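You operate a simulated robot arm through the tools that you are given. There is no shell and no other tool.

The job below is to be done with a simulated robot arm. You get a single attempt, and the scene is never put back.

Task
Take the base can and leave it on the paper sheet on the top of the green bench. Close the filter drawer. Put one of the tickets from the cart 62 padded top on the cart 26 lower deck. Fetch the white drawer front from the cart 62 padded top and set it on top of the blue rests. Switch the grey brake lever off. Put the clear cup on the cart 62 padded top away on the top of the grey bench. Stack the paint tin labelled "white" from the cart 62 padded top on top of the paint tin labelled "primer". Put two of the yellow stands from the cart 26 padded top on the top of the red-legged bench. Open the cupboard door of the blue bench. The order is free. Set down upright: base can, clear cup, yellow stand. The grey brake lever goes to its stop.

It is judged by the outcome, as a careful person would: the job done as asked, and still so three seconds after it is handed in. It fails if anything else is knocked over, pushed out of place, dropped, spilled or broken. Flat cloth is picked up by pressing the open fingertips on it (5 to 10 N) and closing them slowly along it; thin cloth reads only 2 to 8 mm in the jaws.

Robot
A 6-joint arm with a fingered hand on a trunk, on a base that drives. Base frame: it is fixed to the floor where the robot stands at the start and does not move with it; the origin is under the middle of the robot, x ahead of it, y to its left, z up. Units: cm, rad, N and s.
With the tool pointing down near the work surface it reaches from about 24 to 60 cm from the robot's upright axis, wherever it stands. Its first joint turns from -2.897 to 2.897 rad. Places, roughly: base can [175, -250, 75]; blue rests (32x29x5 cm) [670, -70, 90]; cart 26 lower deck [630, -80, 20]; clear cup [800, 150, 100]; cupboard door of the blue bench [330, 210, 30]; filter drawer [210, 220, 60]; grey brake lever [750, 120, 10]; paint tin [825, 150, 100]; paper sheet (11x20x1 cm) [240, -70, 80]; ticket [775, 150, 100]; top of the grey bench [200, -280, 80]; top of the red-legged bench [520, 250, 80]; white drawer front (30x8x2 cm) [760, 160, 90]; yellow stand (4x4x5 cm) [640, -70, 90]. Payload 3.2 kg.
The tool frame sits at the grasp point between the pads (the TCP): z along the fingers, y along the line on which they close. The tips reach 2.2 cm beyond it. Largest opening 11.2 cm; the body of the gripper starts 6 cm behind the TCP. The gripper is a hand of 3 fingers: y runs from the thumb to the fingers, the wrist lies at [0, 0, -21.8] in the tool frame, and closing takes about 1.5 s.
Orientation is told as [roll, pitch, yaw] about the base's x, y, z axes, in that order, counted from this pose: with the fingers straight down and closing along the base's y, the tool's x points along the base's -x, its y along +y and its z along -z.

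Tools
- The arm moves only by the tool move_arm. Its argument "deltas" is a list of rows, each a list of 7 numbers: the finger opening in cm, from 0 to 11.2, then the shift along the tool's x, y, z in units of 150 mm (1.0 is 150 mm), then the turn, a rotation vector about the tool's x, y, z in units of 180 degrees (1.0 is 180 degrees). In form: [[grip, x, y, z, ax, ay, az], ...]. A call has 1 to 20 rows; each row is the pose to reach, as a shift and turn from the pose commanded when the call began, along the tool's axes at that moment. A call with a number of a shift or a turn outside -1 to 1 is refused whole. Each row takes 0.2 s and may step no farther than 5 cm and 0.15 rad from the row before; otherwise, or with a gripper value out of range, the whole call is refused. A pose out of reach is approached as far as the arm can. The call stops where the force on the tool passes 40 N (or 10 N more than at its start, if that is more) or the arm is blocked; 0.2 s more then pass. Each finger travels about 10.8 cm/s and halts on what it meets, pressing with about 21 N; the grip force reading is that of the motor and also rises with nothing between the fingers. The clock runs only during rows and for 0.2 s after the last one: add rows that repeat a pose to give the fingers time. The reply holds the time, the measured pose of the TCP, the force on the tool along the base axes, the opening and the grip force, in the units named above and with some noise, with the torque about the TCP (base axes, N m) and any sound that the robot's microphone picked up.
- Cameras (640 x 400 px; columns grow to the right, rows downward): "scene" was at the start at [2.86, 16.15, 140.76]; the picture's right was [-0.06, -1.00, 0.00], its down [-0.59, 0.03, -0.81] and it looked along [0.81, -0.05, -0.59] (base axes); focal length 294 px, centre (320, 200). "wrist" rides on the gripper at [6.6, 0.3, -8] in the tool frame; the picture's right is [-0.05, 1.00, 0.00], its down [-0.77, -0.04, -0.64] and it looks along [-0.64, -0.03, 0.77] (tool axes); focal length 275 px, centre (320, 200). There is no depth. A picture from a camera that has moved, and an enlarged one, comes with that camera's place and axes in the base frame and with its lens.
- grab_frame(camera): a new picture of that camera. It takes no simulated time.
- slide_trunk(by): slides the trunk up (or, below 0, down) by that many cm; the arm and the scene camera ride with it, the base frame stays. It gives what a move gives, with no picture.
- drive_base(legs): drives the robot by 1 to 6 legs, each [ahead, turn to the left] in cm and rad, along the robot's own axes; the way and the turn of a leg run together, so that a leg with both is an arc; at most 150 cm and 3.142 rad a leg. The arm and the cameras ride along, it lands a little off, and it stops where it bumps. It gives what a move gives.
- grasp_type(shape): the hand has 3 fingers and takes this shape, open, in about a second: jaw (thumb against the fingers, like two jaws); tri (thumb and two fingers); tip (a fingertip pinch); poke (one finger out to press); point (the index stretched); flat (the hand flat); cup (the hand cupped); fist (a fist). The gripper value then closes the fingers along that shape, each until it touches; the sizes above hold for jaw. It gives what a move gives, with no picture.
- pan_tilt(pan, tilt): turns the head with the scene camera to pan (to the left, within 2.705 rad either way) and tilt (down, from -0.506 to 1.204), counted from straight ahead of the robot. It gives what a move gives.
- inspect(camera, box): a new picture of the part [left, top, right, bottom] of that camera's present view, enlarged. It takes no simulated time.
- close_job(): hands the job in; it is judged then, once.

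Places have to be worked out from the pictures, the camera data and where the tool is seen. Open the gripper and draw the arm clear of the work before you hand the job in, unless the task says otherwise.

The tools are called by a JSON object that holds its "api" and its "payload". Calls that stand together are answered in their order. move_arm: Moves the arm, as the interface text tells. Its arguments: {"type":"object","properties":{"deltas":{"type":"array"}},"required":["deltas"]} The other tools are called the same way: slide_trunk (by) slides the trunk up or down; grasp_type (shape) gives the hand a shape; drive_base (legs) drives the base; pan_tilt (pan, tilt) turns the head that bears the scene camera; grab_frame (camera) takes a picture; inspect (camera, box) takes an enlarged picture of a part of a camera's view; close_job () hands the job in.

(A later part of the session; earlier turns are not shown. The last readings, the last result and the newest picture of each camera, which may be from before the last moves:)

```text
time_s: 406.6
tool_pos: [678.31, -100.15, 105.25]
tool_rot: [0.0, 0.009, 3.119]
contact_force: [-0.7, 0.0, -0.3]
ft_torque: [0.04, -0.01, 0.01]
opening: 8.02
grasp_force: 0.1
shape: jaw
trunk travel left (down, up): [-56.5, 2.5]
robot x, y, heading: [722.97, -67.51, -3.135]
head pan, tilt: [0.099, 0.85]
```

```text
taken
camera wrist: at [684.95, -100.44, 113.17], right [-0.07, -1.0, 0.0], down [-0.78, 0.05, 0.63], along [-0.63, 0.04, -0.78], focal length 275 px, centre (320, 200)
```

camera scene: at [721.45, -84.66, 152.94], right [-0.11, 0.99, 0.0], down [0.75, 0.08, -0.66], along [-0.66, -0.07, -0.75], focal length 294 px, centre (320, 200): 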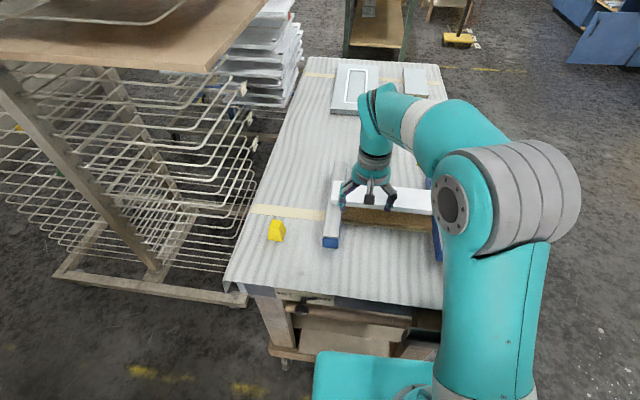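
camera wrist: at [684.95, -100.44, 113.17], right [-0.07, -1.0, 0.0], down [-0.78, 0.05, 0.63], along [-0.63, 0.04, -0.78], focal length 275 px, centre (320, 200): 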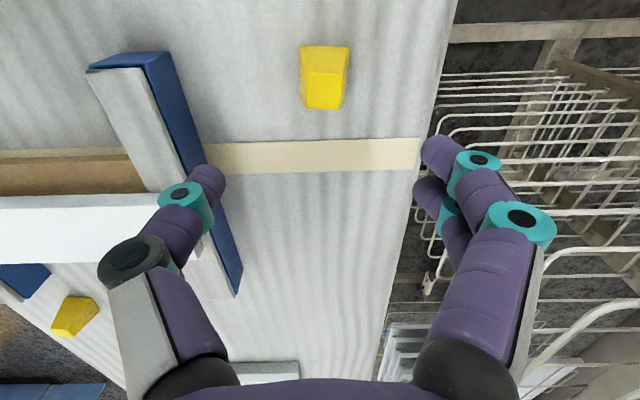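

The stand is aligned with my axes, centre ≈ (678.8, -100.5). I correct and descend to z≈91.8, then close.

{"api": "move_arm", "payload": {"deltas": [[7.5, 0.03, 0.025, 0.2, 0, 0, 0], [7.2, 0.03, 0.025, 0.45, 0, 0, 0], [7, 0.03, 0.025, 0.7, 0, 0, 0], [7, 0.03, 0.025, 0.85, 0, 0, 0], [7, 0.03, 0.025, 0.89, 0, 0, 0], [7, 0.03, 0.025, 0.89, 0, 0, 0]]}}

{"api": "grab_frame", "payload": {"camera": "wrist"}}

```text
time_s: 408.0
tool_pos: [678.8, -100.67, 91.8]
tool_rot: [0.0, 0.008, 3.122]
contact_force: [-0.1, 0.7, -1.0]
ft_torque: [-0.01, 0.0, -0.01]
opening: 7.03
grasp_force: 0.1
shape: jaw
trunk travel left (down, up): [-56.5, 2.5]
robot x, y, heading: [723.11, -67.41, -3.137]
head pan, tilt: [0.099, 0.85]
```

```text
taken
camera wrist: at [685.34, -100.77, 99.71], right [-0.07, -1.0, 0.0], down [-0.78, 0.05, 0.63], along [-0.63, 0.04, -0.78], focal length 275 px, centre (320, 200)
```

wrist: 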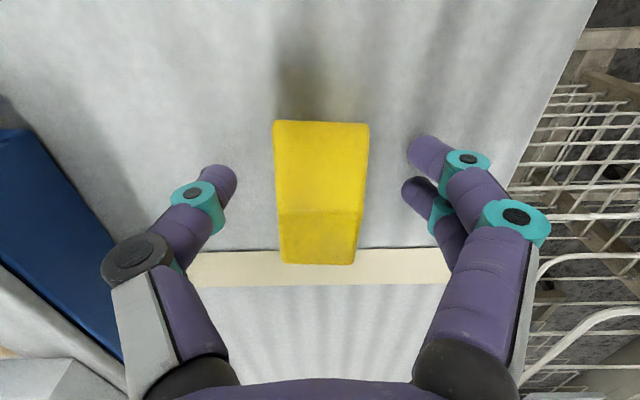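

Centred. I close on the stand and lift.

{"api": "move_arm", "payload": {"deltas": [[6, 0, 0, 0, 0, 0, 0], [5, 0, 0, 0, 0, 0, 0], [4, 0, 0, 0, 0, 0, 0], [3, 0, 0, 0, 0, 0, 0], [1, 0, 0, 0, 0, 0, 0], [0, 0, 0, 0, 0, 0, 0], [0, 0, 0, 0, 0, 0, 0], [0, 0, 0, 0, 0, 0, 0], [0, 0, 0, -0.03, 0, 0, 0], [0, 0, 0, -0.08, 0, 0, 0], [0, 0, 0, -0.15, 0, 0, 0], [0, 0, 0, -0.15, 0, 0, 0]]}}

{"api": "grab_frame", "payload": {"camera": "wrist"}}

```text
time_s: 410.6
tool_pos: [678.92, -100.36, 93.99]
tool_rot: [0.0, 0.007, 3.122]
contact_force: [0.2, 0.2, -0.4]
ft_torque: [-0.03, 0.01, -0.01]
opening: 3.16
grasp_force: 21.3
shape: jaw
trunk travel left (down, up): [-56.5, 2.5]
robot x, y, heading: [722.64, -67.45, -3.134]
head pan, tilt: [0.099, 0.85]
```

```text
taken
camera wrist: at [685.39, -100.68, 102.01], right [-0.07, -1.0, 0.0], down [-0.78, 0.05, 0.63], along [-0.63, 0.04, -0.78], focal length 275 px, centre (320, 200)
```

wrist: 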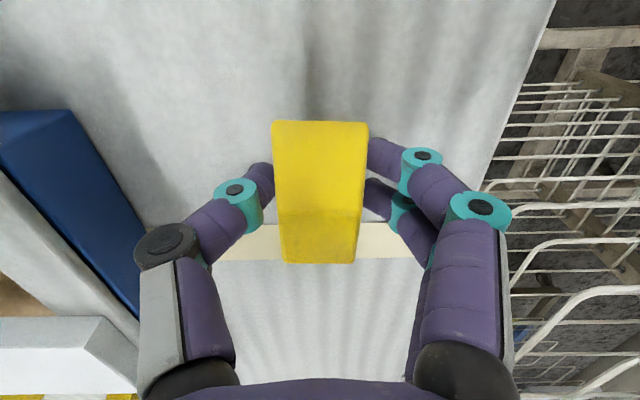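

Stand secured. I raise it and bring the arm in front of me.

{"api": "move_arm", "payload": {"deltas": [[0, 0, 0, -0.15, 0, 0, 0], [0, 0.03, 0, -0.35, 0, 0, 0], [0, 0.1, -0.1, -0.55, 0, 0, 0], [0, 0.2, -0.3, -0.75, 0, 0, 0], [0, 0.3, -0.5, -0.85, 0, 0, 0], [0, 0.4, -0.7, -0.95, 0, 0, 0], [0, 0.4, -0.9, -1.0, 0, 0, 0], [0, 0.4, -1.0, -1.0, 0, 0, 0]]}}

{"api": "move_arm", "payload": {"deltas": [[0, 0, -0.3, 0, 0, 0, 0], [0, 0, -0.6, 0, 0, 0, 0], [0, 0, -0.9, 0, 0, 0, 0], [0, 0, -0.9, 0, 0, 0, 0]]}}

{"api": "grab_frame", "payload": {"camera": "wrist"}}

```text
time_s: 412.4
tool_pos: [685.03, -85.33, 108.82]
tool_rot: [0.003, 0.008, 3.118]
contact_force: [-0.1, 0.4, -0.6]
ft_torque: [0.0, -0.02, 0.03]
opening: 3.17
grasp_force: 21.2
shape: jaw
trunk travel left (down, up): [-56.5, 2.5]
robot x, y, heading: [722.64, -67.31, -3.137]
head pan, tilt: [0.099, 0.85]
```

```text
time_s: 413.4
tool_pos: [685.11, -71.87, 109.22]
tool_rot: [0.0, 0.006, 3.121]
contact_force: [-0.6, 0.2, -1.2]
ft_torque: [0.01, -0.02, -0.01]
opening: 3.13
grasp_force: 21.7
shape: jaw
trunk travel left (down, up): [-56.5, 2.5]
robot x, y, heading: [722.72, -67.45, -3.138]
head pan, tilt: [0.099, 0.85]
```

```text
taken
camera wrist: at [691.61, -72.14, 117.25], right [-0.07, -1.0, 0.0], down [-0.77, 0.05, 0.63], along [-0.63, 0.04, -0.78], focal length 275 px, centre (320, 200)
```

wrist: 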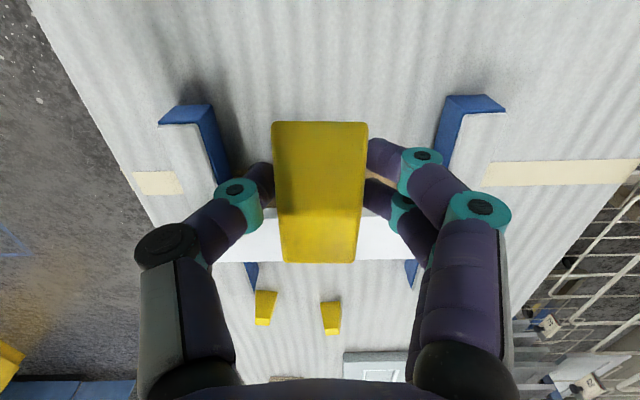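

I drive toward the red-legged bench by the left wall, stopping short to look.

{"api": "drive_base", "payload": {"legs": [[-25, 0], [0, -1.574], [90, 0], [0, 0.976], [110, 0], [110, 0]]}}

{"api": "pan_tilt", "payload": {"pan": -0.3, "tilt": 0.45}}

{"api": "grab_frame", "payload": {"camera": "scene"}}

```text
time_s: 436.0
tool_pos: [534.71, 156.63, 109.29]
tool_rot: [0.0, 0.007, 2.528]
contact_force: [0.3, 0.3, -0.4]
ft_torque: [0.0, -0.02, -0.02]
opening: 3.13
grasp_force: 20.7
shape: jaw
trunk travel left (down, up): [-56.5, 2.5]
robot x, y, heading: [568.31, 139.3, 2.559]
head pan, tilt: [0.099, 0.85]
```

```text
time_s: 436.9
tool_pos: [534.64, 156.7, 109.29]
tool_rot: [0.0, 0.01, 2.528]
contact_force: [1.6, -0.8, -0.5]
ft_torque: [0.01, -0.02, -0.01]
opening: 3.17
grasp_force: 21.0
shape: jaw
trunk travel left (down, up): [-56.5, 2.5]
robot x, y, heading: [568.92, 139.36, 2.554]
head pan, tilt: [-0.3, 0.45]
```

```text
taken
camera scene: at [558.82, 129.25, 156.38], right [0.77, 0.63, 0.0], down [0.28, -0.34, -0.9], along [-0.57, 0.7, -0.44], focal length 294 px, centre (320, 200)
```

scene: 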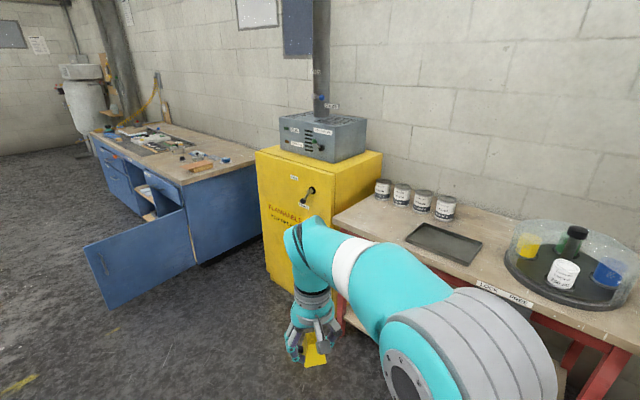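

The red-legged bench has free space at its left part (x≈482–513, y≈238–262). I drive to about (502, 190) and face it.

{"api": "drive_base", "payload": {"legs": [[0, -0.04], [83, 0], [0, -0.943]]}}

{"api": "pan_tilt", "payload": {"pan": 0.0, "tilt": 0.8}}

{"api": "grab_frame", "payload": {"camera": "scene"}}

{"api": "grab_frame", "payload": {"camera": "wrist"}}

```text
time_s: 444.1
tool_pos: [498.96, 226.25, 109.24]
tool_rot: [0.001, 0.008, 1.516]
contact_force: [-0.8, -0.5, 0.1]
ft_torque: [-0.05, 0.01, 0.03]
opening: 3.13
grasp_force: 20.9
shape: jaw
trunk travel left (down, up): [-56.5, 2.5]
robot x, y, heading: [502.51, 188.43, 1.545]
head pan, tilt: [-0.3, 0.45]
```

```text
time_s: 445.0
tool_pos: [499.07, 226.24, 109.18]
tool_rot: [-0.001, 0.011, 1.516]
contact_force: [-0.6, -0.3, -0.2]
ft_torque: [-0.01, -0.02, -0.02]
opening: 3.16
grasp_force: 20.7
shape: jaw
trunk travel left (down, up): [-56.5, 2.5]
robot x, y, heading: [502.41, 188.34, 1.539]
head pan, tilt: [0.0, 0.799]
```

```text
taken
camera scene: at [485.92, 190.78, 153.35], right [1.0, -0.03, 0.0], down [-0.02, -0.72, -0.7], along [0.02, 0.7, -0.72], focal length 294 px, centre (320, 200)
```

scene: 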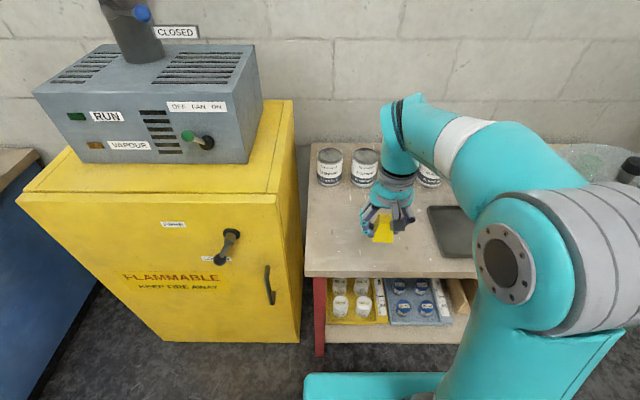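

```text
taken
camera wrist: at [498.36, 219.87, 117.24], right [-0.99, 0.1, 0.0], down [0.08, 0.77, 0.63], along [0.06, 0.63, -0.78], focal length 275 px, centre (320, 200)
```

wrist: 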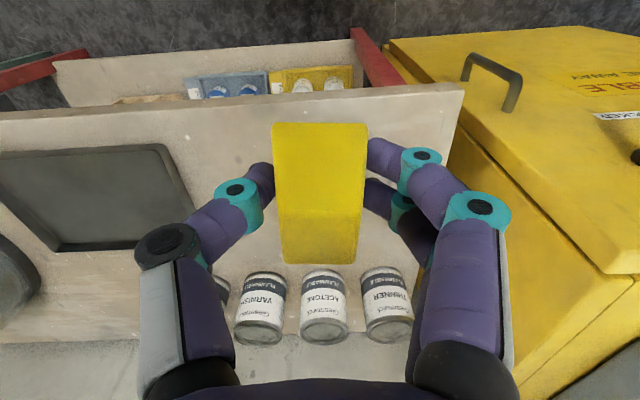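

Free area confirmed (x 484–522, y 235–263). I drive 7 cm closer, then carry the stand over to about (510, 247).

{"api": "drive_base", "payload": {"legs": [[7, 0]]}}

{"api": "move_arm", "payload": {"deltas": [[0, -0.23, -0.16, 0, 0, 0, 0], [0, -0.46, -0.33, 0, 0, 0, 0], [0, -0.69, -0.5, 0, 0, 0, 0], [0, -0.93, -0.66, 0, 0, 0, 0], [0, -0.93, -0.66, 0, 0, 0, 0]]}}

{"api": "slide_trunk", "payload": {"by": -18}}

{"api": "grab_frame", "payload": {"camera": "wrist"}}

{"api": "grab_frame", "payload": {"camera": "scene"}}

```text
time_s: 446.0
tool_pos: [499.3, 233.55, 109.19]
tool_rot: [-0.001, 0.009, 1.516]
contact_force: [-0.1, 0.1, -0.8]
ft_torque: [-0.04, -0.03, 0.02]
opening: 3.15
grasp_force: 20.5
shape: jaw
trunk travel left (down, up): [-56.5, 2.5]
robot x, y, heading: [502.55, 195.25, 1.545]
head pan, tilt: [0.0, 0.799]
```

```text
time_s: 447.2
tool_pos: [510.01, 246.79, 108.91]
tool_rot: [-0.001, 0.009, 1.513]
contact_force: [0.4, 0.2, -0.6]
ft_torque: [-0.04, -0.02, -0.01]
opening: 3.13
grasp_force: 20.9
shape: jaw
trunk travel left (down, up): [-56.5, 2.5]
robot x, y, heading: [502.44, 195.23, 1.539]
head pan, tilt: [0.0, 0.799]
```

```text
time_s: 449.2
tool_pos: [509.94, 246.78, 90.78]
tool_rot: [0.0, 0.01, 1.515]
contact_force: [0.0, -0.4, -0.1]
ft_torque: [0.0, 0.02, 0.01]
opening: 3.12
grasp_force: 21.1
shape: jaw
trunk travel left (down, up): [-38.5, 20.5]
robot x, y, heading: [502.55, 195.35, 1.542]
head pan, tilt: [0.0, 0.799]
```

```text
taken
camera wrist: at [509.25, 240.34, 98.83], right [-0.99, 0.1, 0.0], down [0.08, 0.77, 0.63], along [0.06, 0.63, -0.78], focal length 275 px, centre (320, 200)
```

wrist: 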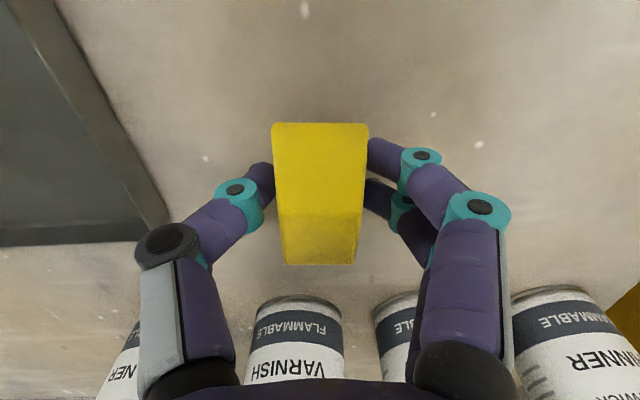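

```text
taken
camera scene: at [486.12, 198.01, 135.35], right [1.0, -0.03, 0.0], down [-0.02, -0.72, -0.7], along [0.02, 0.7, -0.72], focal length 294 px, centre (320, 200)
```

scene: 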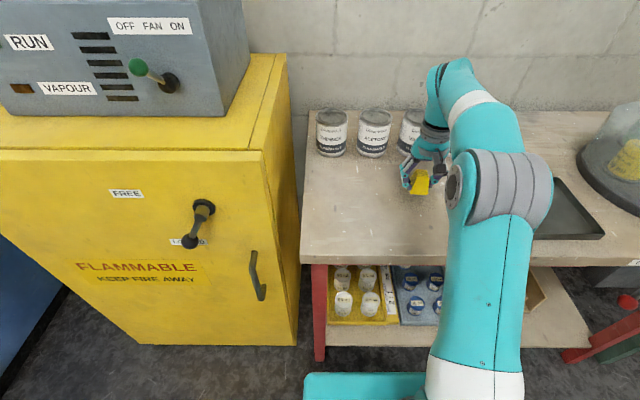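

Clear of the tray and tins. I lower the stand toward the bench top, slowing near contact.

{"api": "move_arm", "payload": {"deltas": [[0, 0, 0, 0.1, 0, 0, 0], [0, 0, 0, 0.2, 0, 0, 0], [0, 0, 0, 0.3, 0, 0, 0], [0, 0, 0, 0.38, 0, 0, 0], [0, 0, 0, 0.4, 0, 0, 0], [0, 0, 0, 0.42, 0, 0, 0], [0, 0, 0, 0.44, 0, 0, 0], [0, 0, 0, 0.44, 0, 0, 0]]}}

{"api": "inspect", "payload": {"camera": "scene", "box": [340, 120, 500, 240]}}

```text
time_s: 450.0
tool_pos: [509.76, 246.82, 87.57]
tool_rot: [-0.002, -0.014, 1.513]
contact_force: [-1.5, -5.4, 29.4]
ft_torque: [-0.03, 0.08, 0.0]
opening: 3.52
grasp_force: 20.9
shape: jaw
trunk travel left (down, up): [-38.5, 20.5]
robot x, y, heading: [502.94, 195.54, 1.541]
head pan, tilt: [0.0, 0.799]
stopped in row 3: the force on the tool passed its limit at 52 N (the readings are from after the stop); the commanded pose is now the measured one
```

```text
3.33 times, centred on (420, 180) of scene
camera zoom: at [486.06, 197.65, 135.39], right [1.0, -0.03, 0.0], down [-0.02, -0.71, -0.7], along [0.02, 0.7, -0.71], focal length 981 px, centre (-13, 267)
```

zoom: 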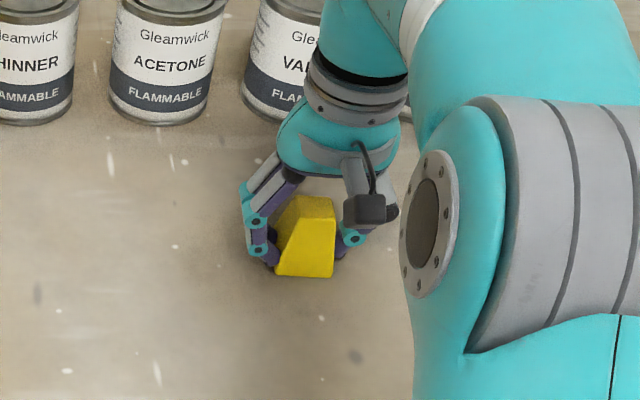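

The bench top is higher than expected (≈85); the stand is down. I relieve the pressure slightly and open.

{"api": "move_arm", "payload": {"deltas": [[0, 0, 0, -0.01, 0, 0, 0], [0, 0, 0, -0.015, 0, 0, 0], [0, 0, 0, -0.015, 0, 0, 0]]}}

{"api": "inspect", "payload": {"camera": "wrist", "box": [200, 80, 440, 300]}}

```text
time_s: 450.8
tool_pos: [509.77, 246.87, 87.57]
tool_rot: [-0.002, -0.012, 1.515]
contact_force: [-2.6, -5.3, 29.1]
ft_torque: [-0.08, 0.12, 0.0]
opening: 3.54
grasp_force: 21.1
shape: jaw
trunk travel left (down, up): [-38.5, 20.5]
robot x, y, heading: [502.54, 195.34, 1.546]
head pan, tilt: [0.0, 0.799]
```

```text
1.82 times, centred on (320, 190) of wrist
camera zoom: at [509.13, 240.31, 95.46], right [-0.99, 0.1, 0.0], down [0.08, 0.76, 0.64], along [0.07, 0.64, -0.76], focal length 500 px, centre (320, 218)
```

zoom: 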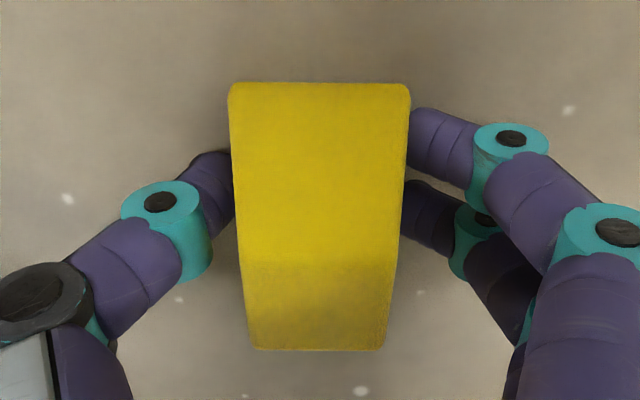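

Still pressing 29 N; I raise a little more.

{"api": "move_arm", "payload": {"deltas": [[0, 0, 0, -0.015, 0, 0, 0], [0, 0, 0, -0.025, 0, 0, 0], [0, 0, 0, -0.025, 0, 0, 0]]}}

```text
time_s: 451.6
tool_pos: [509.83, 246.88, 87.73]
tool_rot: [-0.002, -0.006, 1.518]
contact_force: [-0.9, -3.6, 7.2]
ft_torque: [-0.04, 0.04, -0.01]
opening: 3.41
grasp_force: 20.6
shape: jaw
trunk travel left (down, up): [-38.5, 20.5]
robot x, y, heading: [502.43, 195.14, 1.546]
head pan, tilt: [0.0, 0.799]
```

Force is down to 7 N. I open slowly and withdraw upward.

{"api": "move_arm", "payload": {"deltas": [[3.6, 0, 0, -0.003, 0, 0, 0], [3.9, 0, 0, -0.003, 0, 0, 0], [4.4, 0, 0, -0.003, 0, 0, 0], [5.2, 0, 0, -0.003, 0, 0, 0], [6.2, 0, 0, -0.003, 0, 0, 0], [7, 0, 0, -0.003, 0, 0, 0], [7, 0, 0, -0.05, 0, 0, 0], [7, 0, 0, -0.2, 0, 0, 0], [7, 0, 0, -0.45, 0, 0, 0], [7, 0, 0, -0.7, 0, 0, 0], [7, 0, 0, -0.9, 0, 0, 0], [7, 0, 0, -0.9, 0, 0, 0]]}}

{"api": "grab_frame", "payload": {"camera": "wrist"}}

{"api": "grab_frame", "payload": {"camera": "scene"}}

```text
time_s: 454.2
tool_pos: [509.46, 246.72, 101.08]
tool_rot: [-0.001, -0.009, 1.515]
contact_force: [-0.1, -0.1, 0.5]
ft_torque: [0.01, -0.02, 0.01]
opening: 6.94
grasp_force: 0.0
shape: jaw
trunk travel left (down, up): [-38.5, 20.5]
robot x, y, heading: [502.65, 195.32, 1.544]
head pan, tilt: [0.0, 0.799]
```

```text
taken
camera wrist: at [508.74, 240.22, 108.92], right [-0.99, 0.1, 0.0], down [0.08, 0.76, 0.64], along [0.07, 0.64, -0.77], focal length 275 px, centre (320, 200)
```

wrist: 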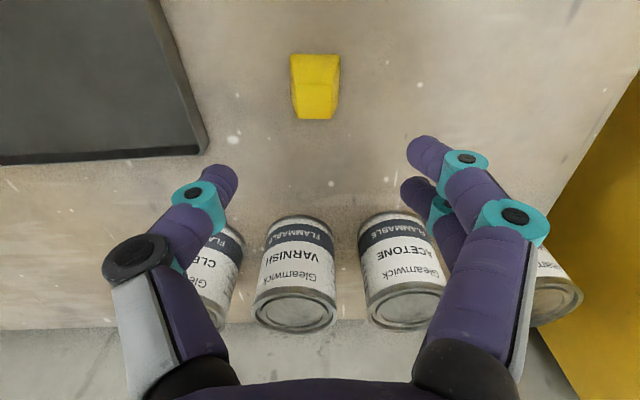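

```text
taken
camera scene: at [486.11, 198.02, 135.35], right [1.0, -0.03, 0.0], down [-0.02, -0.72, -0.7], along [0.02, 0.7, -0.72], focal length 294 px, centre (320, 200)
```

scene: 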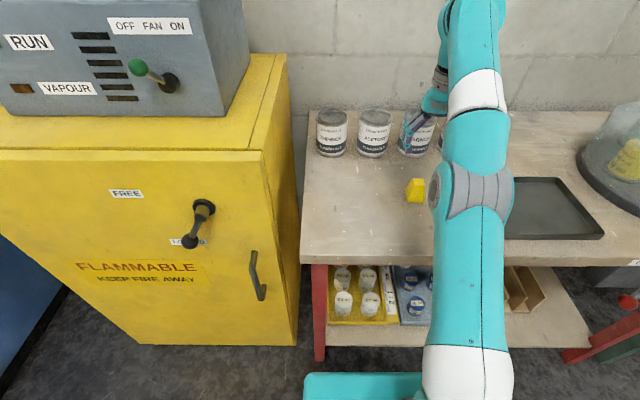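

The first stand is upright on the red-legged bench. Now back to cart 26 for a second stand, approaching from its +y side.

{"api": "drive_base", "payload": {"legs": [[-30, 0], [0, -2.283], [93, 0], [93, 0], [0, -0.833], [22, 0]]}}

{"api": "slide_trunk", "payload": {"by": 15}}

{"api": "pan_tilt", "payload": {"pan": 0.0, "tilt": 0.7}}

{"api": "grab_frame", "payload": {"camera": "scene"}}

```text
time_s: 474.0
tool_pos: [628.7, -34.55, 101.09]
tool_rot: [-0.002, -0.008, -1.626]
contact_force: [-0.2, 0.5, 0.7]
ft_torque: [-0.01, 0.05, -0.01]
opening: 6.94
grasp_force: 0.0
shape: jaw
trunk travel left (down, up): [-38.5, 20.5]
robot x, y, heading: [635.63, 16.42, -1.597]
head pan, tilt: [0.0, 0.799]
```

```text
time_s: 475.7
tool_pos: [628.81, -34.53, 116.12]
tool_rot: [-0.001, -0.008, -1.623]
contact_force: [-0.3, -0.1, 1.1]
ft_torque: [0.05, 0.03, 0.01]
opening: 6.95
grasp_force: 0.0
shape: jaw
trunk travel left (down, up): [-53.5, 5.5]
robot x, y, heading: [635.48, 16.87, -1.599]
head pan, tilt: [0.0, 0.799]
```

```text
time_s: 476.4
tool_pos: [628.81, -34.45, 116.0]
tool_rot: [-0.001, -0.009, -1.624]
contact_force: [-0.5, 0.0, 0.2]
ft_torque: [-0.01, 0.0, 0.02]
opening: 6.96
grasp_force: 0.1
shape: jaw
trunk travel left (down, up): [-53.5, 5.5]
robot x, y, heading: [635.11, 17.15, -1.6]
head pan, tilt: [0.0, 0.7]
```

```text
taken
camera scene: at [652.25, 13.96, 151.17], right [-1.0, 0.03, 0.0], down [0.02, 0.64, -0.76], along [-0.02, -0.76, -0.64], focal length 294 px, centre (320, 200)
```

scene: 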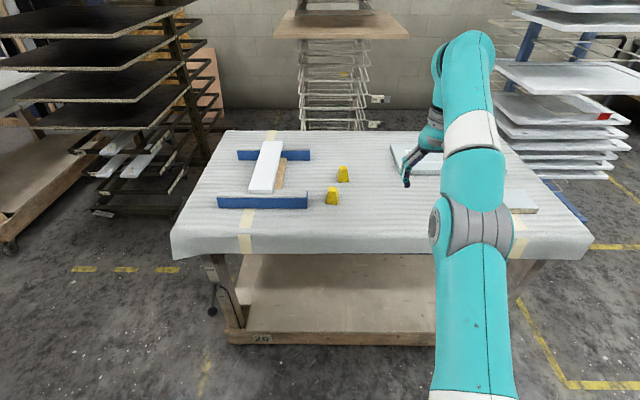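

Clear view: plate sits across both bars; stands at ≈(646.4,-58.5) and (641.5,-70.5); cart edge y≈-44. I drive up 29 cm and move above the nearer stand.

{"api": "drive_base", "payload": {"legs": [[29, 0]]}}

{"api": "grab_frame", "payload": {"camera": "wrist"}}

```text
time_s: 478.4
tool_pos: [628.0, -63.73, 116.03]
tool_rot: [-0.001, -0.008, -1.627]
contact_force: [-1.0, 0.1, 0.9]
ft_torque: [0.0, 0.02, -0.01]
opening: 6.94
grasp_force: 0.0
shape: jaw
trunk travel left (down, up): [-53.5, 5.5]
robot x, y, heading: [634.77, -12.05, -1.59]
head pan, tilt: [0.0, 0.7]
```

```text
taken
camera wrist: at [628.62, -56.91, 123.91], right [0.99, -0.1, 0.0], down [-0.08, -0.76, 0.64], along [-0.07, -0.64, -0.77], focal length 275 px, centre (320, 200)
```

wrist: 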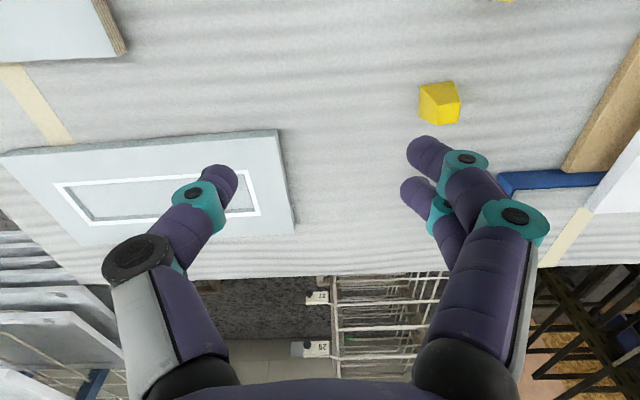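

I move the hand toward the nearer stand (646.4, -58.5) and lower to z≈106 for a close look.

{"api": "move_arm", "payload": {"deltas": [[7, 0.1, 0.25, 0.1, 0, 0, 0], [7, 0.2, 0.5, 0.2, 0, 0, 0], [7, 0.3, 0.75, 0.3, 0, 0, 0], [7, 0.41, 1.0, 0.4, 0, 0, 0]]}}

{"api": "move_arm", "payload": {"deltas": [[7, 0, 0.1, 0.1, 0, 0, 0], [7, 0, 0.2, 0.25, 0, 0, 0], [7, 0, 0.2, 0.25, 0, 0, 0]]}}

{"api": "grab_frame", "payload": {"camera": "wrist"}}

```text
time_s: 479.4
tool_pos: [643.41, -58.51, 109.99]
tool_rot: [0.0, -0.008, -1.627]
contact_force: [0.0, 0.0, 0.4]
ft_torque: [-0.01, -0.01, 0.0]
opening: 6.95
grasp_force: 0.2
shape: jaw
trunk travel left (down, up): [-53.5, 5.5]
robot x, y, heading: [634.82, -12.38, -1.597]
head pan, tilt: [0.0, 0.7]
```

```text
time_s: 480.2
tool_pos: [646.26, -58.66, 106.3]
tool_rot: [-0.001, -0.008, -1.628]
contact_force: [0.0, -0.4, 0.3]
ft_torque: [-0.03, 0.0, -0.03]
opening: 6.98
grasp_force: 0.0
shape: jaw
trunk travel left (down, up): [-53.5, 5.5]
robot x, y, heading: [635.05, -12.51, -1.593]
head pan, tilt: [0.0, 0.7]
```

```text
taken
camera wrist: at [646.88, -51.8, 114.17], right [0.99, -0.1, 0.0], down [-0.08, -0.76, 0.64], along [-0.07, -0.64, -0.77], focal length 275 px, centre (320, 200)
```

wrist: 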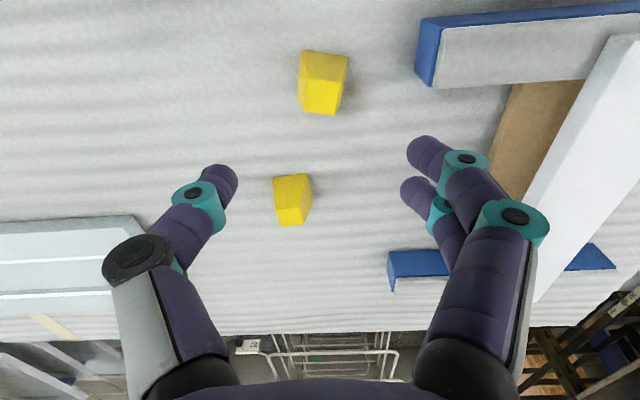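

The stand is centred, turned ~10°. I align the hand, descend to z≈91.8 and close.

{"api": "move_arm", "payload": {"deltas": [[7, -0.015, 0, 0.15, 0, 0, 0.027], [7, -0.03, 0, 0.35, 0, 0, 0.053], [7, -0.03, 0, 0.6, 0, 0, 0.053], [7, -0.03, 0, 0.85, 0, 0, 0.053], [7, -0.03, 0, 0.965, 0, 0, 0.053], [7, -0.03, 0, 0.965, 0, 0, 0.053]]}}

{"api": "grab_frame", "payload": {"camera": "wrist"}}

```text
time_s: 481.6
tool_pos: [646.07, -59.06, 91.83]
tool_rot: [0.0, -0.009, -1.793]
contact_force: [-1.1, -0.8, -0.6]
ft_torque: [0.0, -0.03, 0.01]
opening: 6.96
grasp_force: 0.1
shape: jaw
trunk travel left (down, up): [-53.5, 5.5]
robot x, y, heading: [634.99, -12.13, -1.595]
head pan, tilt: [0.0, 0.7]
```

```text
taken
camera wrist: at [647.81, -52.51, 99.67], right [0.96, -0.27, 0.0], down [-0.2, -0.74, 0.64], along [-0.17, -0.62, -0.77], focal length 275 px, centre (320, 200)
```

wrist: 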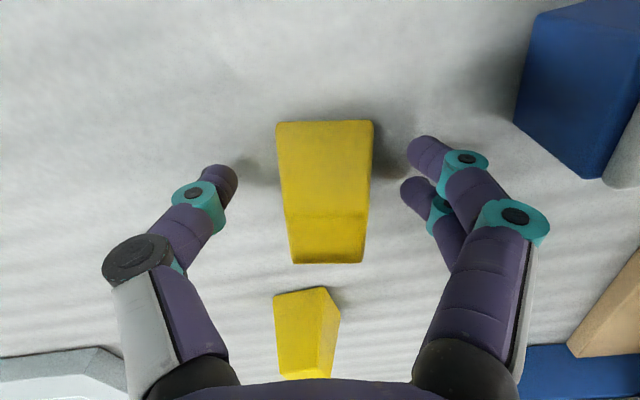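

Well aligned between the fingers. I close and lift.

{"api": "move_arm", "payload": {"deltas": [[6, 0, 0, 0, 0, 0, 0], [5, 0, 0, 0, 0, 0, 0], [4, 0, 0, 0, 0, 0, 0], [3, 0, 0, 0, 0, 0, 0], [1, 0, 0, 0, 0, 0, 0], [0, 0, 0, 0, 0, 0, 0], [0, 0, 0, 0, 0, 0, 0], [0, 0, 0, 0, 0, 0, 0], [0, 0, 0, -0.03, 0, 0, 0], [0, 0, 0, -0.08, 0, 0, 0], [0, 0, 0, -0.15, 0, 0, 0], [0, 0, 0, -0.3, 0, 0, 0], [0, 0, 0, -0.5, 0, 0, 0], [0, 0, 0, -0.75, 0, 0, 0], [0, 0, 0, -1.0, 0, 0, 0], [0, 0, 0, -1.0, 0, 0, 0]]}}

{"api": "grab_frame", "payload": {"camera": "wrist"}}

```text
time_s: 485.0
tool_pos: [646.18, -59.16, 106.6]
tool_rot: [0.0, -0.008, -1.793]
contact_force: [-0.4, -0.2, 0.1]
ft_torque: [0.01, 0.01, 0.01]
opening: 3.15
grasp_force: 21.4
shape: jaw
trunk travel left (down, up): [-53.5, 5.5]
robot x, y, heading: [634.85, -12.38, -1.598]
head pan, tilt: [0.0, 0.7]
```

```text
taken
camera wrist: at [647.98, -52.54, 114.59], right [0.96, -0.27, 0.0], down [-0.2, -0.74, 0.64], along [-0.17, -0.62, -0.77], focal length 275 px, centre (320, 200)
```

wrist: 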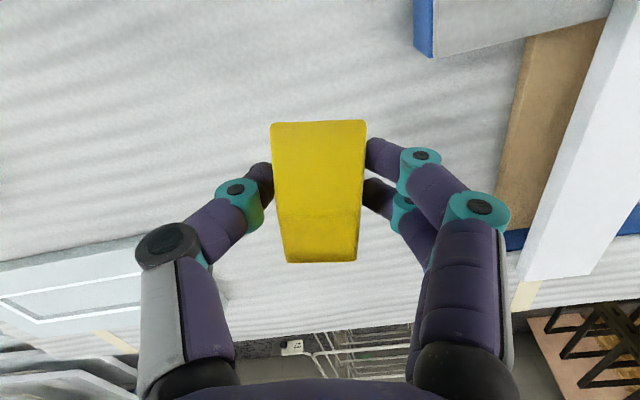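

Second stand secured. I drive back to the red-legged bench.

{"api": "drive_base", "payload": {"legs": [[-30, 0], [0, -2.384], [96, 0], [95, 0], [0, -0.732], [18, 0]]}}

{"api": "pan_tilt", "payload": {"pan": 0.0, "tilt": 0.8}}

{"api": "grab_frame", "payload": {"camera": "scene"}}

```text
time_s: 504.9
tool_pos: [501.76, 226.62, 106.61]
tool_rot: [0.002, -0.007, 1.329]
contact_force: [-0.2, 0.5, -0.8]
ft_torque: [-0.01, 0.02, -0.02]
opening: 3.1
grasp_force: 20.8
shape: jaw
trunk travel left (down, up): [-53.5, 5.5]
robot x, y, heading: [512.13, 179.23, 1.527]
head pan, tilt: [0.0, 0.7]
```

```text
time_s: 505.6
tool_pos: [501.67, 226.69, 106.7]
tool_rot: [-0.001, -0.009, 1.328]
contact_force: [0.2, 0.3, -0.6]
ft_torque: [-0.02, 0.06, 0.0]
opening: 3.1
grasp_force: 21.1
shape: jaw
trunk travel left (down, up): [-53.5, 5.5]
robot x, y, heading: [512.16, 179.39, 1.52]
head pan, tilt: [0.0, 0.799]
```

```text
taken
camera scene: at [495.81, 182.62, 150.35], right [1.0, -0.05, 0.0], down [-0.03, -0.72, -0.7], along [0.03, 0.7, -0.72], focal length 294 px, centre (320, 200)
```

scene: 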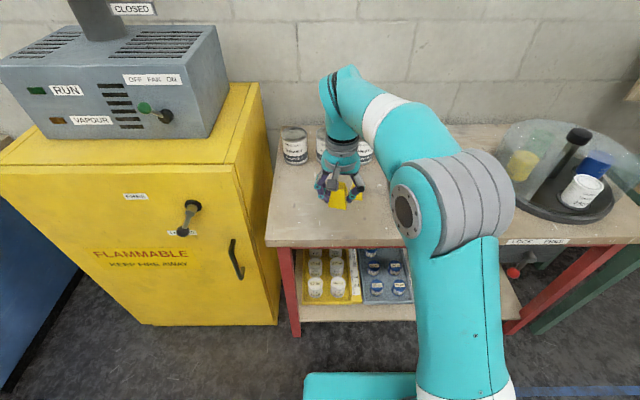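

I drive 17 cm closer and shift to x≈496 for the second stand (first one is at x≈510).

{"api": "drive_base", "payload": {"legs": [[17, 0]]}}

{"api": "move_arm", "payload": {"deltas": [[0, -0.03, 0.16, 0, 0, 0, 0], [0, -0.06, 0.32, 0, 0, 0, 0], [0, -0.09, 0.47, 0, 0, 0, 0], [0, -0.09, 0.47, 0, 0, 0, 0]]}}

{"api": "grab_frame", "payload": {"camera": "wrist"}}

{"api": "grab_frame", "payload": {"camera": "scene"}}

```text
time_s: 507.1
tool_pos: [502.45, 244.07, 106.68]
tool_rot: [0.0, -0.007, 1.33]
contact_force: [0.6, -0.1, -0.3]
ft_torque: [0.0, 0.0, -0.03]
opening: 3.09
grasp_force: 21.3
shape: jaw
trunk travel left (down, up): [-53.5, 5.5]
robot x, y, heading: [512.72, 197.0, 1.529]
head pan, tilt: [0.0, 0.799]
```

```text
time_s: 508.1
tool_pos: [495.74, 246.84, 106.51]
tool_rot: [0.0, -0.008, 1.33]
contact_force: [0.6, 0.4, 0.0]
ft_torque: [0.0, 0.02, -0.01]
opening: 3.08
grasp_force: 20.7
shape: jaw
trunk travel left (down, up): [-53.5, 5.5]
robot x, y, heading: [512.82, 196.79, 1.528]
head pan, tilt: [0.0, 0.799]
```

```text
taken
camera wrist: at [494.01, 240.61, 114.42], right [-0.96, 0.28, 0.0], down [0.22, 0.73, 0.64], along [0.18, 0.62, -0.77], focal length 275 px, centre (320, 200)
```

wrist: 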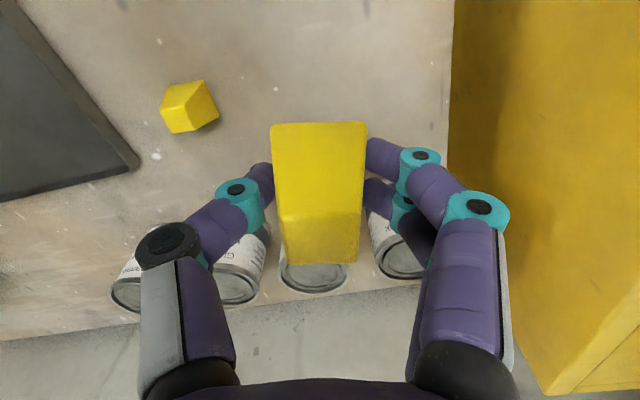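

```text
taken
camera scene: at [496.61, 199.81, 150.35], right [1.0, -0.05, 0.0], down [-0.03, -0.72, -0.7], along [0.03, 0.7, -0.72], focal length 294 px, centre (320, 200)
```

scene: 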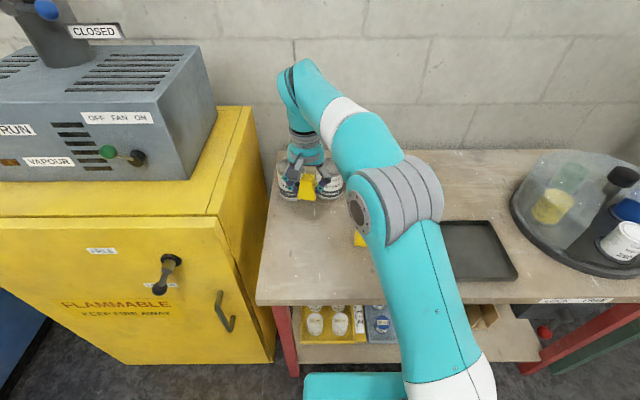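

Position is clear. I lower to z≈90, then slowly to contact at about 88.

{"api": "move_arm", "payload": {"deltas": [[0, 0, 0, 0.2, 0, 0, 0], [0, 0, 0, 0.45, 0, 0, 0], [0, 0, 0, 0.7, 0, 0, 0], [0, 0, 0, 0.9, 0, 0, 0], [0, 0, 0, 1.0, 0, 0, 0], [0, 0, 0, 1.0, 0, 0, 0]]}}

{"api": "move_arm", "payload": {"deltas": [[0, 0, 0, 0.05, 0, 0, 0], [0, 0, 0, 0.09, 0, 0, 0], [0, 0, 0, 0.11, 0, 0, 0], [0, 0, 0, 0.13, 0, 0, 0], [0, 0, 0, 0.13, 0, 0, 0]]}}

```text
time_s: 509.5
tool_pos: [496.3, 247.22, 91.73]
tool_rot: [-0.001, -0.009, 1.332]
contact_force: [-0.1, 0.1, -0.2]
ft_torque: [0.02, 0.0, 0.03]
opening: 3.1
grasp_force: 20.7
shape: jaw
trunk travel left (down, up): [-53.5, 5.5]
robot x, y, heading: [513.4, 197.05, 1.527]
head pan, tilt: [0.0, 0.799]
```

```text
time_s: 510.7
tool_pos: [496.09, 247.19, 89.74]
tool_rot: [0.001, -0.008, 1.329]
contact_force: [-0.6, -0.3, -0.1]
ft_torque: [-0.05, 0.04, 0.03]
opening: 3.09
grasp_force: 21.0
shape: jaw
trunk travel left (down, up): [-53.5, 5.5]
robot x, y, heading: [512.98, 196.94, 1.52]
head pan, tilt: [0.0, 0.799]
```

Continue in 1 mm steps to contact.

{"api": "move_arm", "payload": {"deltas": [[0, 0, 0, 0.02, 0, 0, 0], [0, 0, 0, 0.04, 0, 0, 0], [0, 0, 0, 0.06, 0, 0, 0], [0, 0, 0, 0.075, 0, 0, 0], [0, 0, 0, 0.075, 0, 0, 0]]}}

```text
time_s: 511.9
tool_pos: [496.02, 246.98, 88.68]
tool_rot: [0.0, -0.008, 1.331]
contact_force: [-0.9, -0.2, -0.9]
ft_torque: [-0.02, 0.01, 0.03]
opening: 3.06
grasp_force: 21.0
shape: jaw
trunk travel left (down, up): [-53.5, 5.5]
robot x, y, heading: [513.04, 197.04, 1.522]
head pan, tilt: [0.0, 0.799]
```

{"api": "move_arm", "payload": {"deltas": [[0, 0, 0, 0.008, 0, 0, 0], [0, 0, 0, 0.016, 0, 0, 0], [0, 0, 0, 0.024, 0, 0, 0], [0, 0, 0, 0.032, 0, 0, 0], [0, 0, 0, 0.032, 0, 0, 0]]}}

```text
time_s: 513.1
tool_pos: [496.02, 247.0, 88.06]
tool_rot: [-0.001, -0.007, 1.33]
contact_force: [-0.6, -0.7, 0.0]
ft_torque: [-0.01, 0.03, 0.02]
opening: 3.11
grasp_force: 21.1
shape: jaw
trunk travel left (down, up): [-53.5, 5.5]
robot x, y, heading: [512.93, 196.84, 1.525]
head pan, tilt: [0.0, 0.799]
```

Still no contact at 88.06; a few more 1 mm steps.

{"api": "move_arm", "payload": {"deltas": [[0, 0, 0, 0.007, 0, 0, 0], [0, 0, 0, 0.014, 0, 0, 0], [0, 0, 0, 0.021, 0, 0, 0], [0, 0, 0, 0.021, 0, 0, 0]]}}

```text
time_s: 514.1
tool_pos: [496.03, 247.11, 87.99]
tool_rot: [0.0, -0.011, 1.33]
contact_force: [-0.2, 0.7, 12.6]
ft_torque: [-0.02, 0.04, 0.01]
opening: 3.12
grasp_force: 21.0
shape: jaw
trunk travel left (down, up): [-53.5, 5.5]
robot x, y, heading: [513.05, 196.72, 1.529]
head pan, tilt: [0.0, 0.799]
```

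Contact (12.6 N). I ease up a millimetre, open slowly and withdraw.

{"api": "move_arm", "payload": {"deltas": [[0, 0, 0, -0.012, 0, 0, 0], [3.3, 0, 0, -0.014, 0, 0, 0], [3.6, 0, 0, -0.014, 0, 0, 0], [4.1, 0, 0, -0.014, 0, 0, 0], [4.9, 0, 0, -0.014, 0, 0, 0], [5.8, 0, 0, -0.014, 0, 0, 0], [6.6, 0, 0, -0.014, 0, 0, 0], [6.6, 0, 0, -0.06, 0, 0, 0], [6.6, 0, 0, -0.2, 0, 0, 0], [6.6, 0, 0, -0.45, 0, 0, 0], [6.6, 0, 0, -0.7, 0, 0, 0], [6.6, 0, 0, -0.95, 0, 0, 0], [6.6, 0, 0, -0.95, 0, 0, 0]]}}

{"api": "grab_frame", "payload": {"camera": "wrist"}}

{"api": "inspect", "payload": {"camera": "scene", "box": [240, 140, 480, 320]}}

```text
time_s: 516.9
tool_pos: [496.02, 247.08, 102.15]
tool_rot: [-0.001, -0.01, 1.33]
contact_force: [-0.5, 0.7, 0.9]
ft_torque: [0.04, 0.01, -0.05]
opening: 6.54
grasp_force: 0.0
shape: jaw
trunk travel left (down, up): [-53.5, 5.5]
robot x, y, heading: [513.29, 197.17, 1.526]
head pan, tilt: [0.0, 0.799]
```

```text
taken
camera wrist: at [494.13, 240.82, 110.03], right [-0.96, 0.28, 0.0], down [0.22, 0.73, 0.64], along [0.18, 0.62, -0.77], focal length 275 px, centre (320, 200)
```

wrist: 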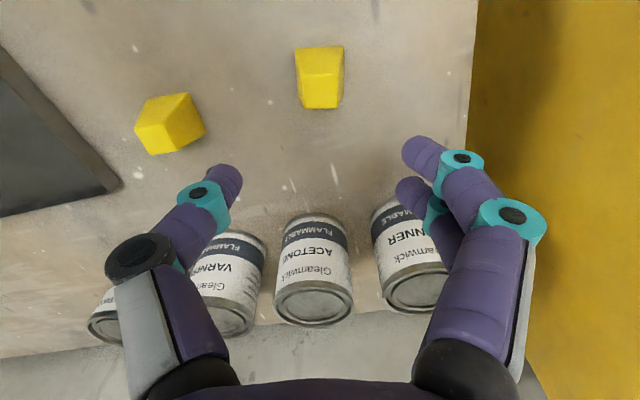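

```text
2.22 times, centred on (360, 230) of scene
camera zoom: at [496.6, 199.81, 150.35], right [1.0, -0.05, 0.0], down [-0.03, -0.72, -0.7], along [0.03, 0.7, -0.72], focal length 654 px, centre (231, 133)
```

zoom: 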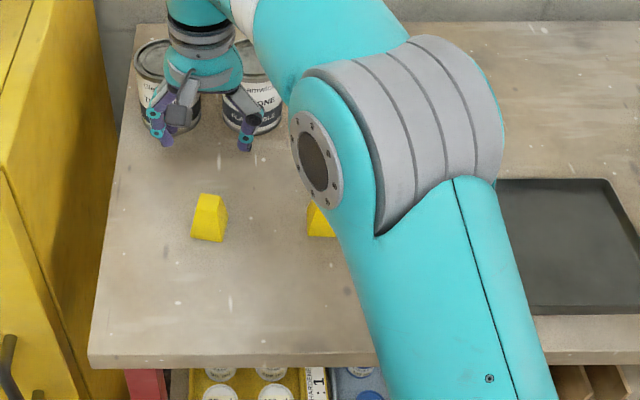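

Both stands are upright on the red-legged bench. Next: a ticket from cart 62; I return to that cart's near end.

{"api": "slide_trunk", "payload": {"by": 5}}

{"api": "drive_base", "payload": {"legs": [[-35, 0], [0, -1.604], [100, 0], [60, 0], [0, 0.078]]}}

{"api": "pan_tilt", "payload": {"pan": -0.2, "tilt": 0.65}}

{"api": "grab_frame", "payload": {"camera": "scene"}}

```text
time_s: 517.8
tool_pos: [496.02, 247.17, 107.24]
tool_rot: [-0.001, -0.008, 1.331]
contact_force: [-0.4, 0.4, -0.5]
ft_torque: [0.03, 0.0, -0.02]
opening: 6.55
grasp_force: 0.1
shape: jaw
trunk travel left (down, up): [-58.5, 0.5]
robot x, y, heading: [512.96, 197.28, 1.525]
head pan, tilt: [0.0, 0.799]
```

```text
time_s: 532.0
tool_pos: [716.64, 183.78, 107.11]
tool_rot: [-0.001, -0.009, -0.104]
contact_force: [0.3, 0.7, -1.0]
ft_torque: [0.0, -0.03, -0.02]
opening: 6.56
grasp_force: 0.1
shape: jaw
trunk travel left (down, up): [-58.5, 0.5]
robot x, y, heading: [669.42, 160.25, 0.098]
head pan, tilt: [0.0, 0.799]
```

```text
time_s: 532.8
tool_pos: [716.9, 183.85, 107.09]
tool_rot: [0.001, -0.007, -0.107]
contact_force: [0.6, 0.3, 0.2]
ft_torque: [-0.02, 0.02, 0.01]
opening: 6.52
grasp_force: 0.1
shape: jaw
trunk travel left (down, up): [-58.5, 0.5]
robot x, y, heading: [669.3, 160.08, 0.09]
head pan, tilt: [-0.201, 0.649]
```

```text
taken
camera scene: at [670.61, 175.31, 156.6], right [-0.11, -0.99, 0.0], down [-0.6, 0.07, -0.8], along [0.79, -0.09, -0.6], focal length 294 px, centre (320, 200)
```

scene: 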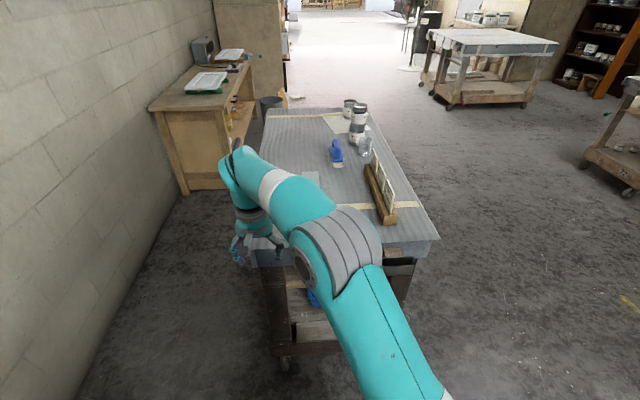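

I reposition to about (703, 149) facing the rack squarely.

{"api": "drive_base", "payload": {"legs": [[0, -0.41], [35, 0], [0, 0.32]]}}

{"api": "pan_tilt", "payload": {"pan": -0.1, "tilt": 0.85}}

{"api": "grab_frame", "payload": {"camera": "scene"}}

{"api": "grab_frame", "payload": {"camera": "wrist"}}

```text
time_s: 537.2
tool_pos: [751.29, 169.49, 107.05]
tool_rot: [0.0, -0.008, -0.179]
contact_force: [-0.4, 0.9, -0.3]
ft_torque: [-0.05, 0.03, 0.02]
opening: 6.54
grasp_force: 0.0
shape: jaw
trunk travel left (down, up): [-58.5, 0.5]
robot x, y, heading: [702.25, 149.57, 0.014]
head pan, tilt: [-0.201, 0.649]
```

```text
time_s: 538.0
tool_pos: [751.29, 169.52, 107.1]
tool_rot: [0.001, -0.009, -0.179]
contact_force: [-0.4, -0.4, -0.5]
ft_torque: [0.01, -0.02, -0.03]
opening: 6.55
grasp_force: 0.0
shape: jaw
trunk travel left (down, up): [-58.5, 0.5]
robot x, y, heading: [702.12, 149.93, 0.012]
head pan, tilt: [-0.099, 0.85]
```

```text
taken
camera scene: at [703.93, 165.5, 154.95], right [-0.09, -1.0, 0.0], down [-0.75, 0.06, -0.66], along [0.66, -0.06, -0.75], focal length 294 px, centre (320, 200)
```

scene: 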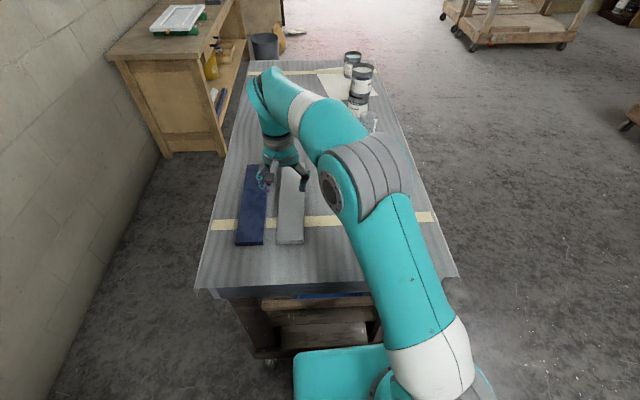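

```text
taken
camera wrist: at [744.76, 171.16, 115.0], right [0.22, 0.97, 0.0], down [0.75, -0.17, 0.64], along [0.63, -0.14, -0.77], focal length 275 px, centre (320, 200)
```

wrist: 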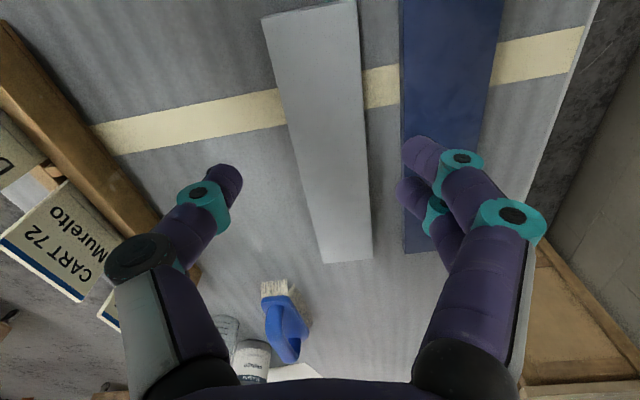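

I raise a bit and bring the hand over toward the ticket rack, squaring the yaw.

{"api": "move_arm", "payload": {"deltas": [[6.5, 0, 0, -0.25, 0, 0, -0.02], [6.5, 0.03, -0.2, -0.33, 0, 0, -0.04], [6.5, 0.06, -0.45, -0.33, 0, 0, -0.057], [6.5, 0.1, -0.72, -0.33, 0, 0, -0.057], [6.5, 0.125, -0.99, -0.33, 0, 0, -0.057], [6.5, 0.125, -0.99, -0.33, 0, 0, -0.057]]}}

{"api": "grab_frame", "payload": {"camera": "wrist"}}

{"api": "grab_frame", "payload": {"camera": "scene"}}

```text
time_s: 539.4
tool_pos: [746.6, 155.27, 111.85]
tool_rot: [-0.001, -0.008, 0.0]
contact_force: [0.6, -0.5, 0.5]
ft_torque: [0.0, 0.01, -0.01]
opening: 6.52
grasp_force: 0.1
shape: jaw
trunk travel left (down, up): [-58.5, 0.5]
robot x, y, heading: [702.28, 149.7, 0.013]
head pan, tilt: [-0.099, 0.85]
```

```text
taken
camera wrist: at [739.88, 155.79, 119.83], right [0.05, 1.0, 0.0], down [0.77, -0.04, 0.64], along [0.64, -0.03, -0.77], focal length 275 px, centre (320, 200)
```

wrist: 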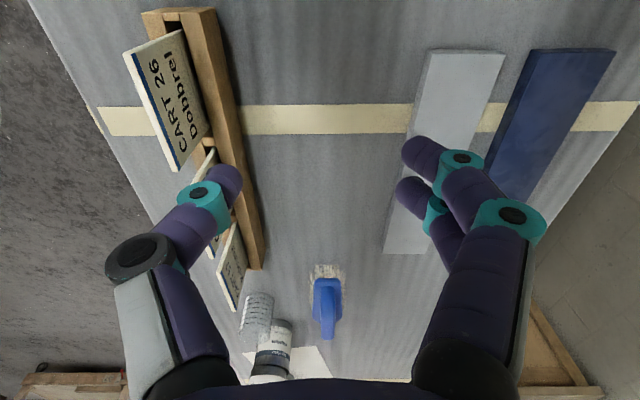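

```text
taken
camera scene: at [703.94, 165.52, 154.94], right [-0.08, -1.0, 0.0], down [-0.75, 0.06, -0.66], along [0.66, -0.06, -0.75], focal length 294 px, centre (320, 200)
```

scene: 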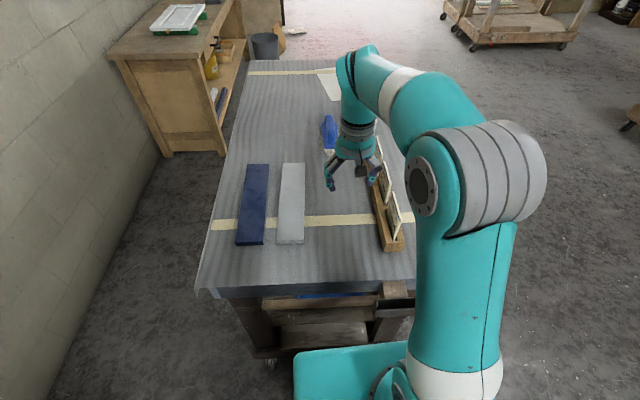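

CART 26 ticket stands vertically at y≈143.7, x≈743–751.5, top z≈101.5. I move above it with a 4.5 cm opening.

{"api": "move_arm", "payload": {"deltas": [[5.5, -0.02, -0.25, 0, 0, 0, 0], [4.5, -0.04, -0.5, 0, 0, 0, 0], [4.5, -0.047, -0.773, 0, 0, 0, 0], [4.5, -0.047, -0.773, 0.2, 0, 0, 0], [4.5, -0.047, -0.773, 0.35, 0, 0, 0], [4.5, -0.047, -0.773, 0.35, 0, 0, 0]]}}

{"api": "grab_frame", "payload": {"camera": "wrist"}}

{"api": "inspect", "payload": {"camera": "scene", "box": [300, 130, 480, 280]}}

```text
time_s: 540.8
tool_pos: [747.53, 143.77, 106.67]
tool_rot: [-0.002, -0.009, -0.002]
contact_force: [-0.8, 0.0, -0.3]
ft_torque: [-0.02, 0.0, 0.01]
opening: 4.57
grasp_force: 0.0
shape: jaw
trunk travel left (down, up): [-58.5, 0.5]
robot x, y, heading: [701.89, 149.64, 0.02]
head pan, tilt: [-0.099, 0.85]
```

```text
taken
camera wrist: at [740.86, 144.22, 114.62], right [0.05, 1.0, 0.0], down [0.77, -0.04, 0.64], along [0.64, -0.03, -0.77], focal length 275 px, centre (320, 200)
```

wrist: 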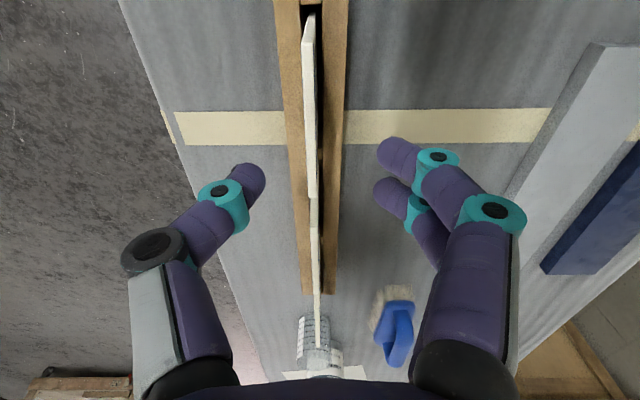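

```text
2.67 times, centred on (390, 205) of scene
camera zoom: at [703.92, 165.49, 154.94], right [-0.08, -1.0, 0.0], down [-0.75, 0.06, -0.66], along [0.66, -0.06, -0.75], focal length 785 px, centre (133, 187)
```

zoom: 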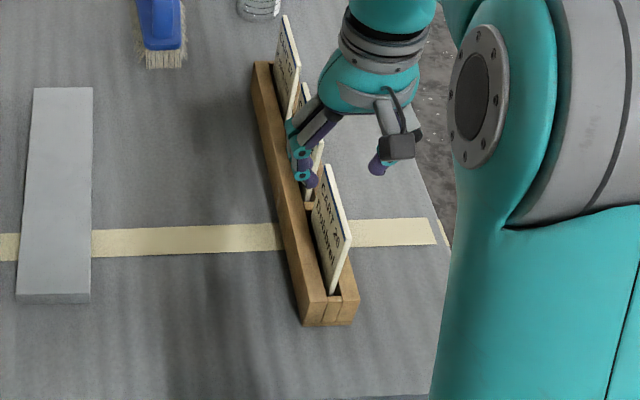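

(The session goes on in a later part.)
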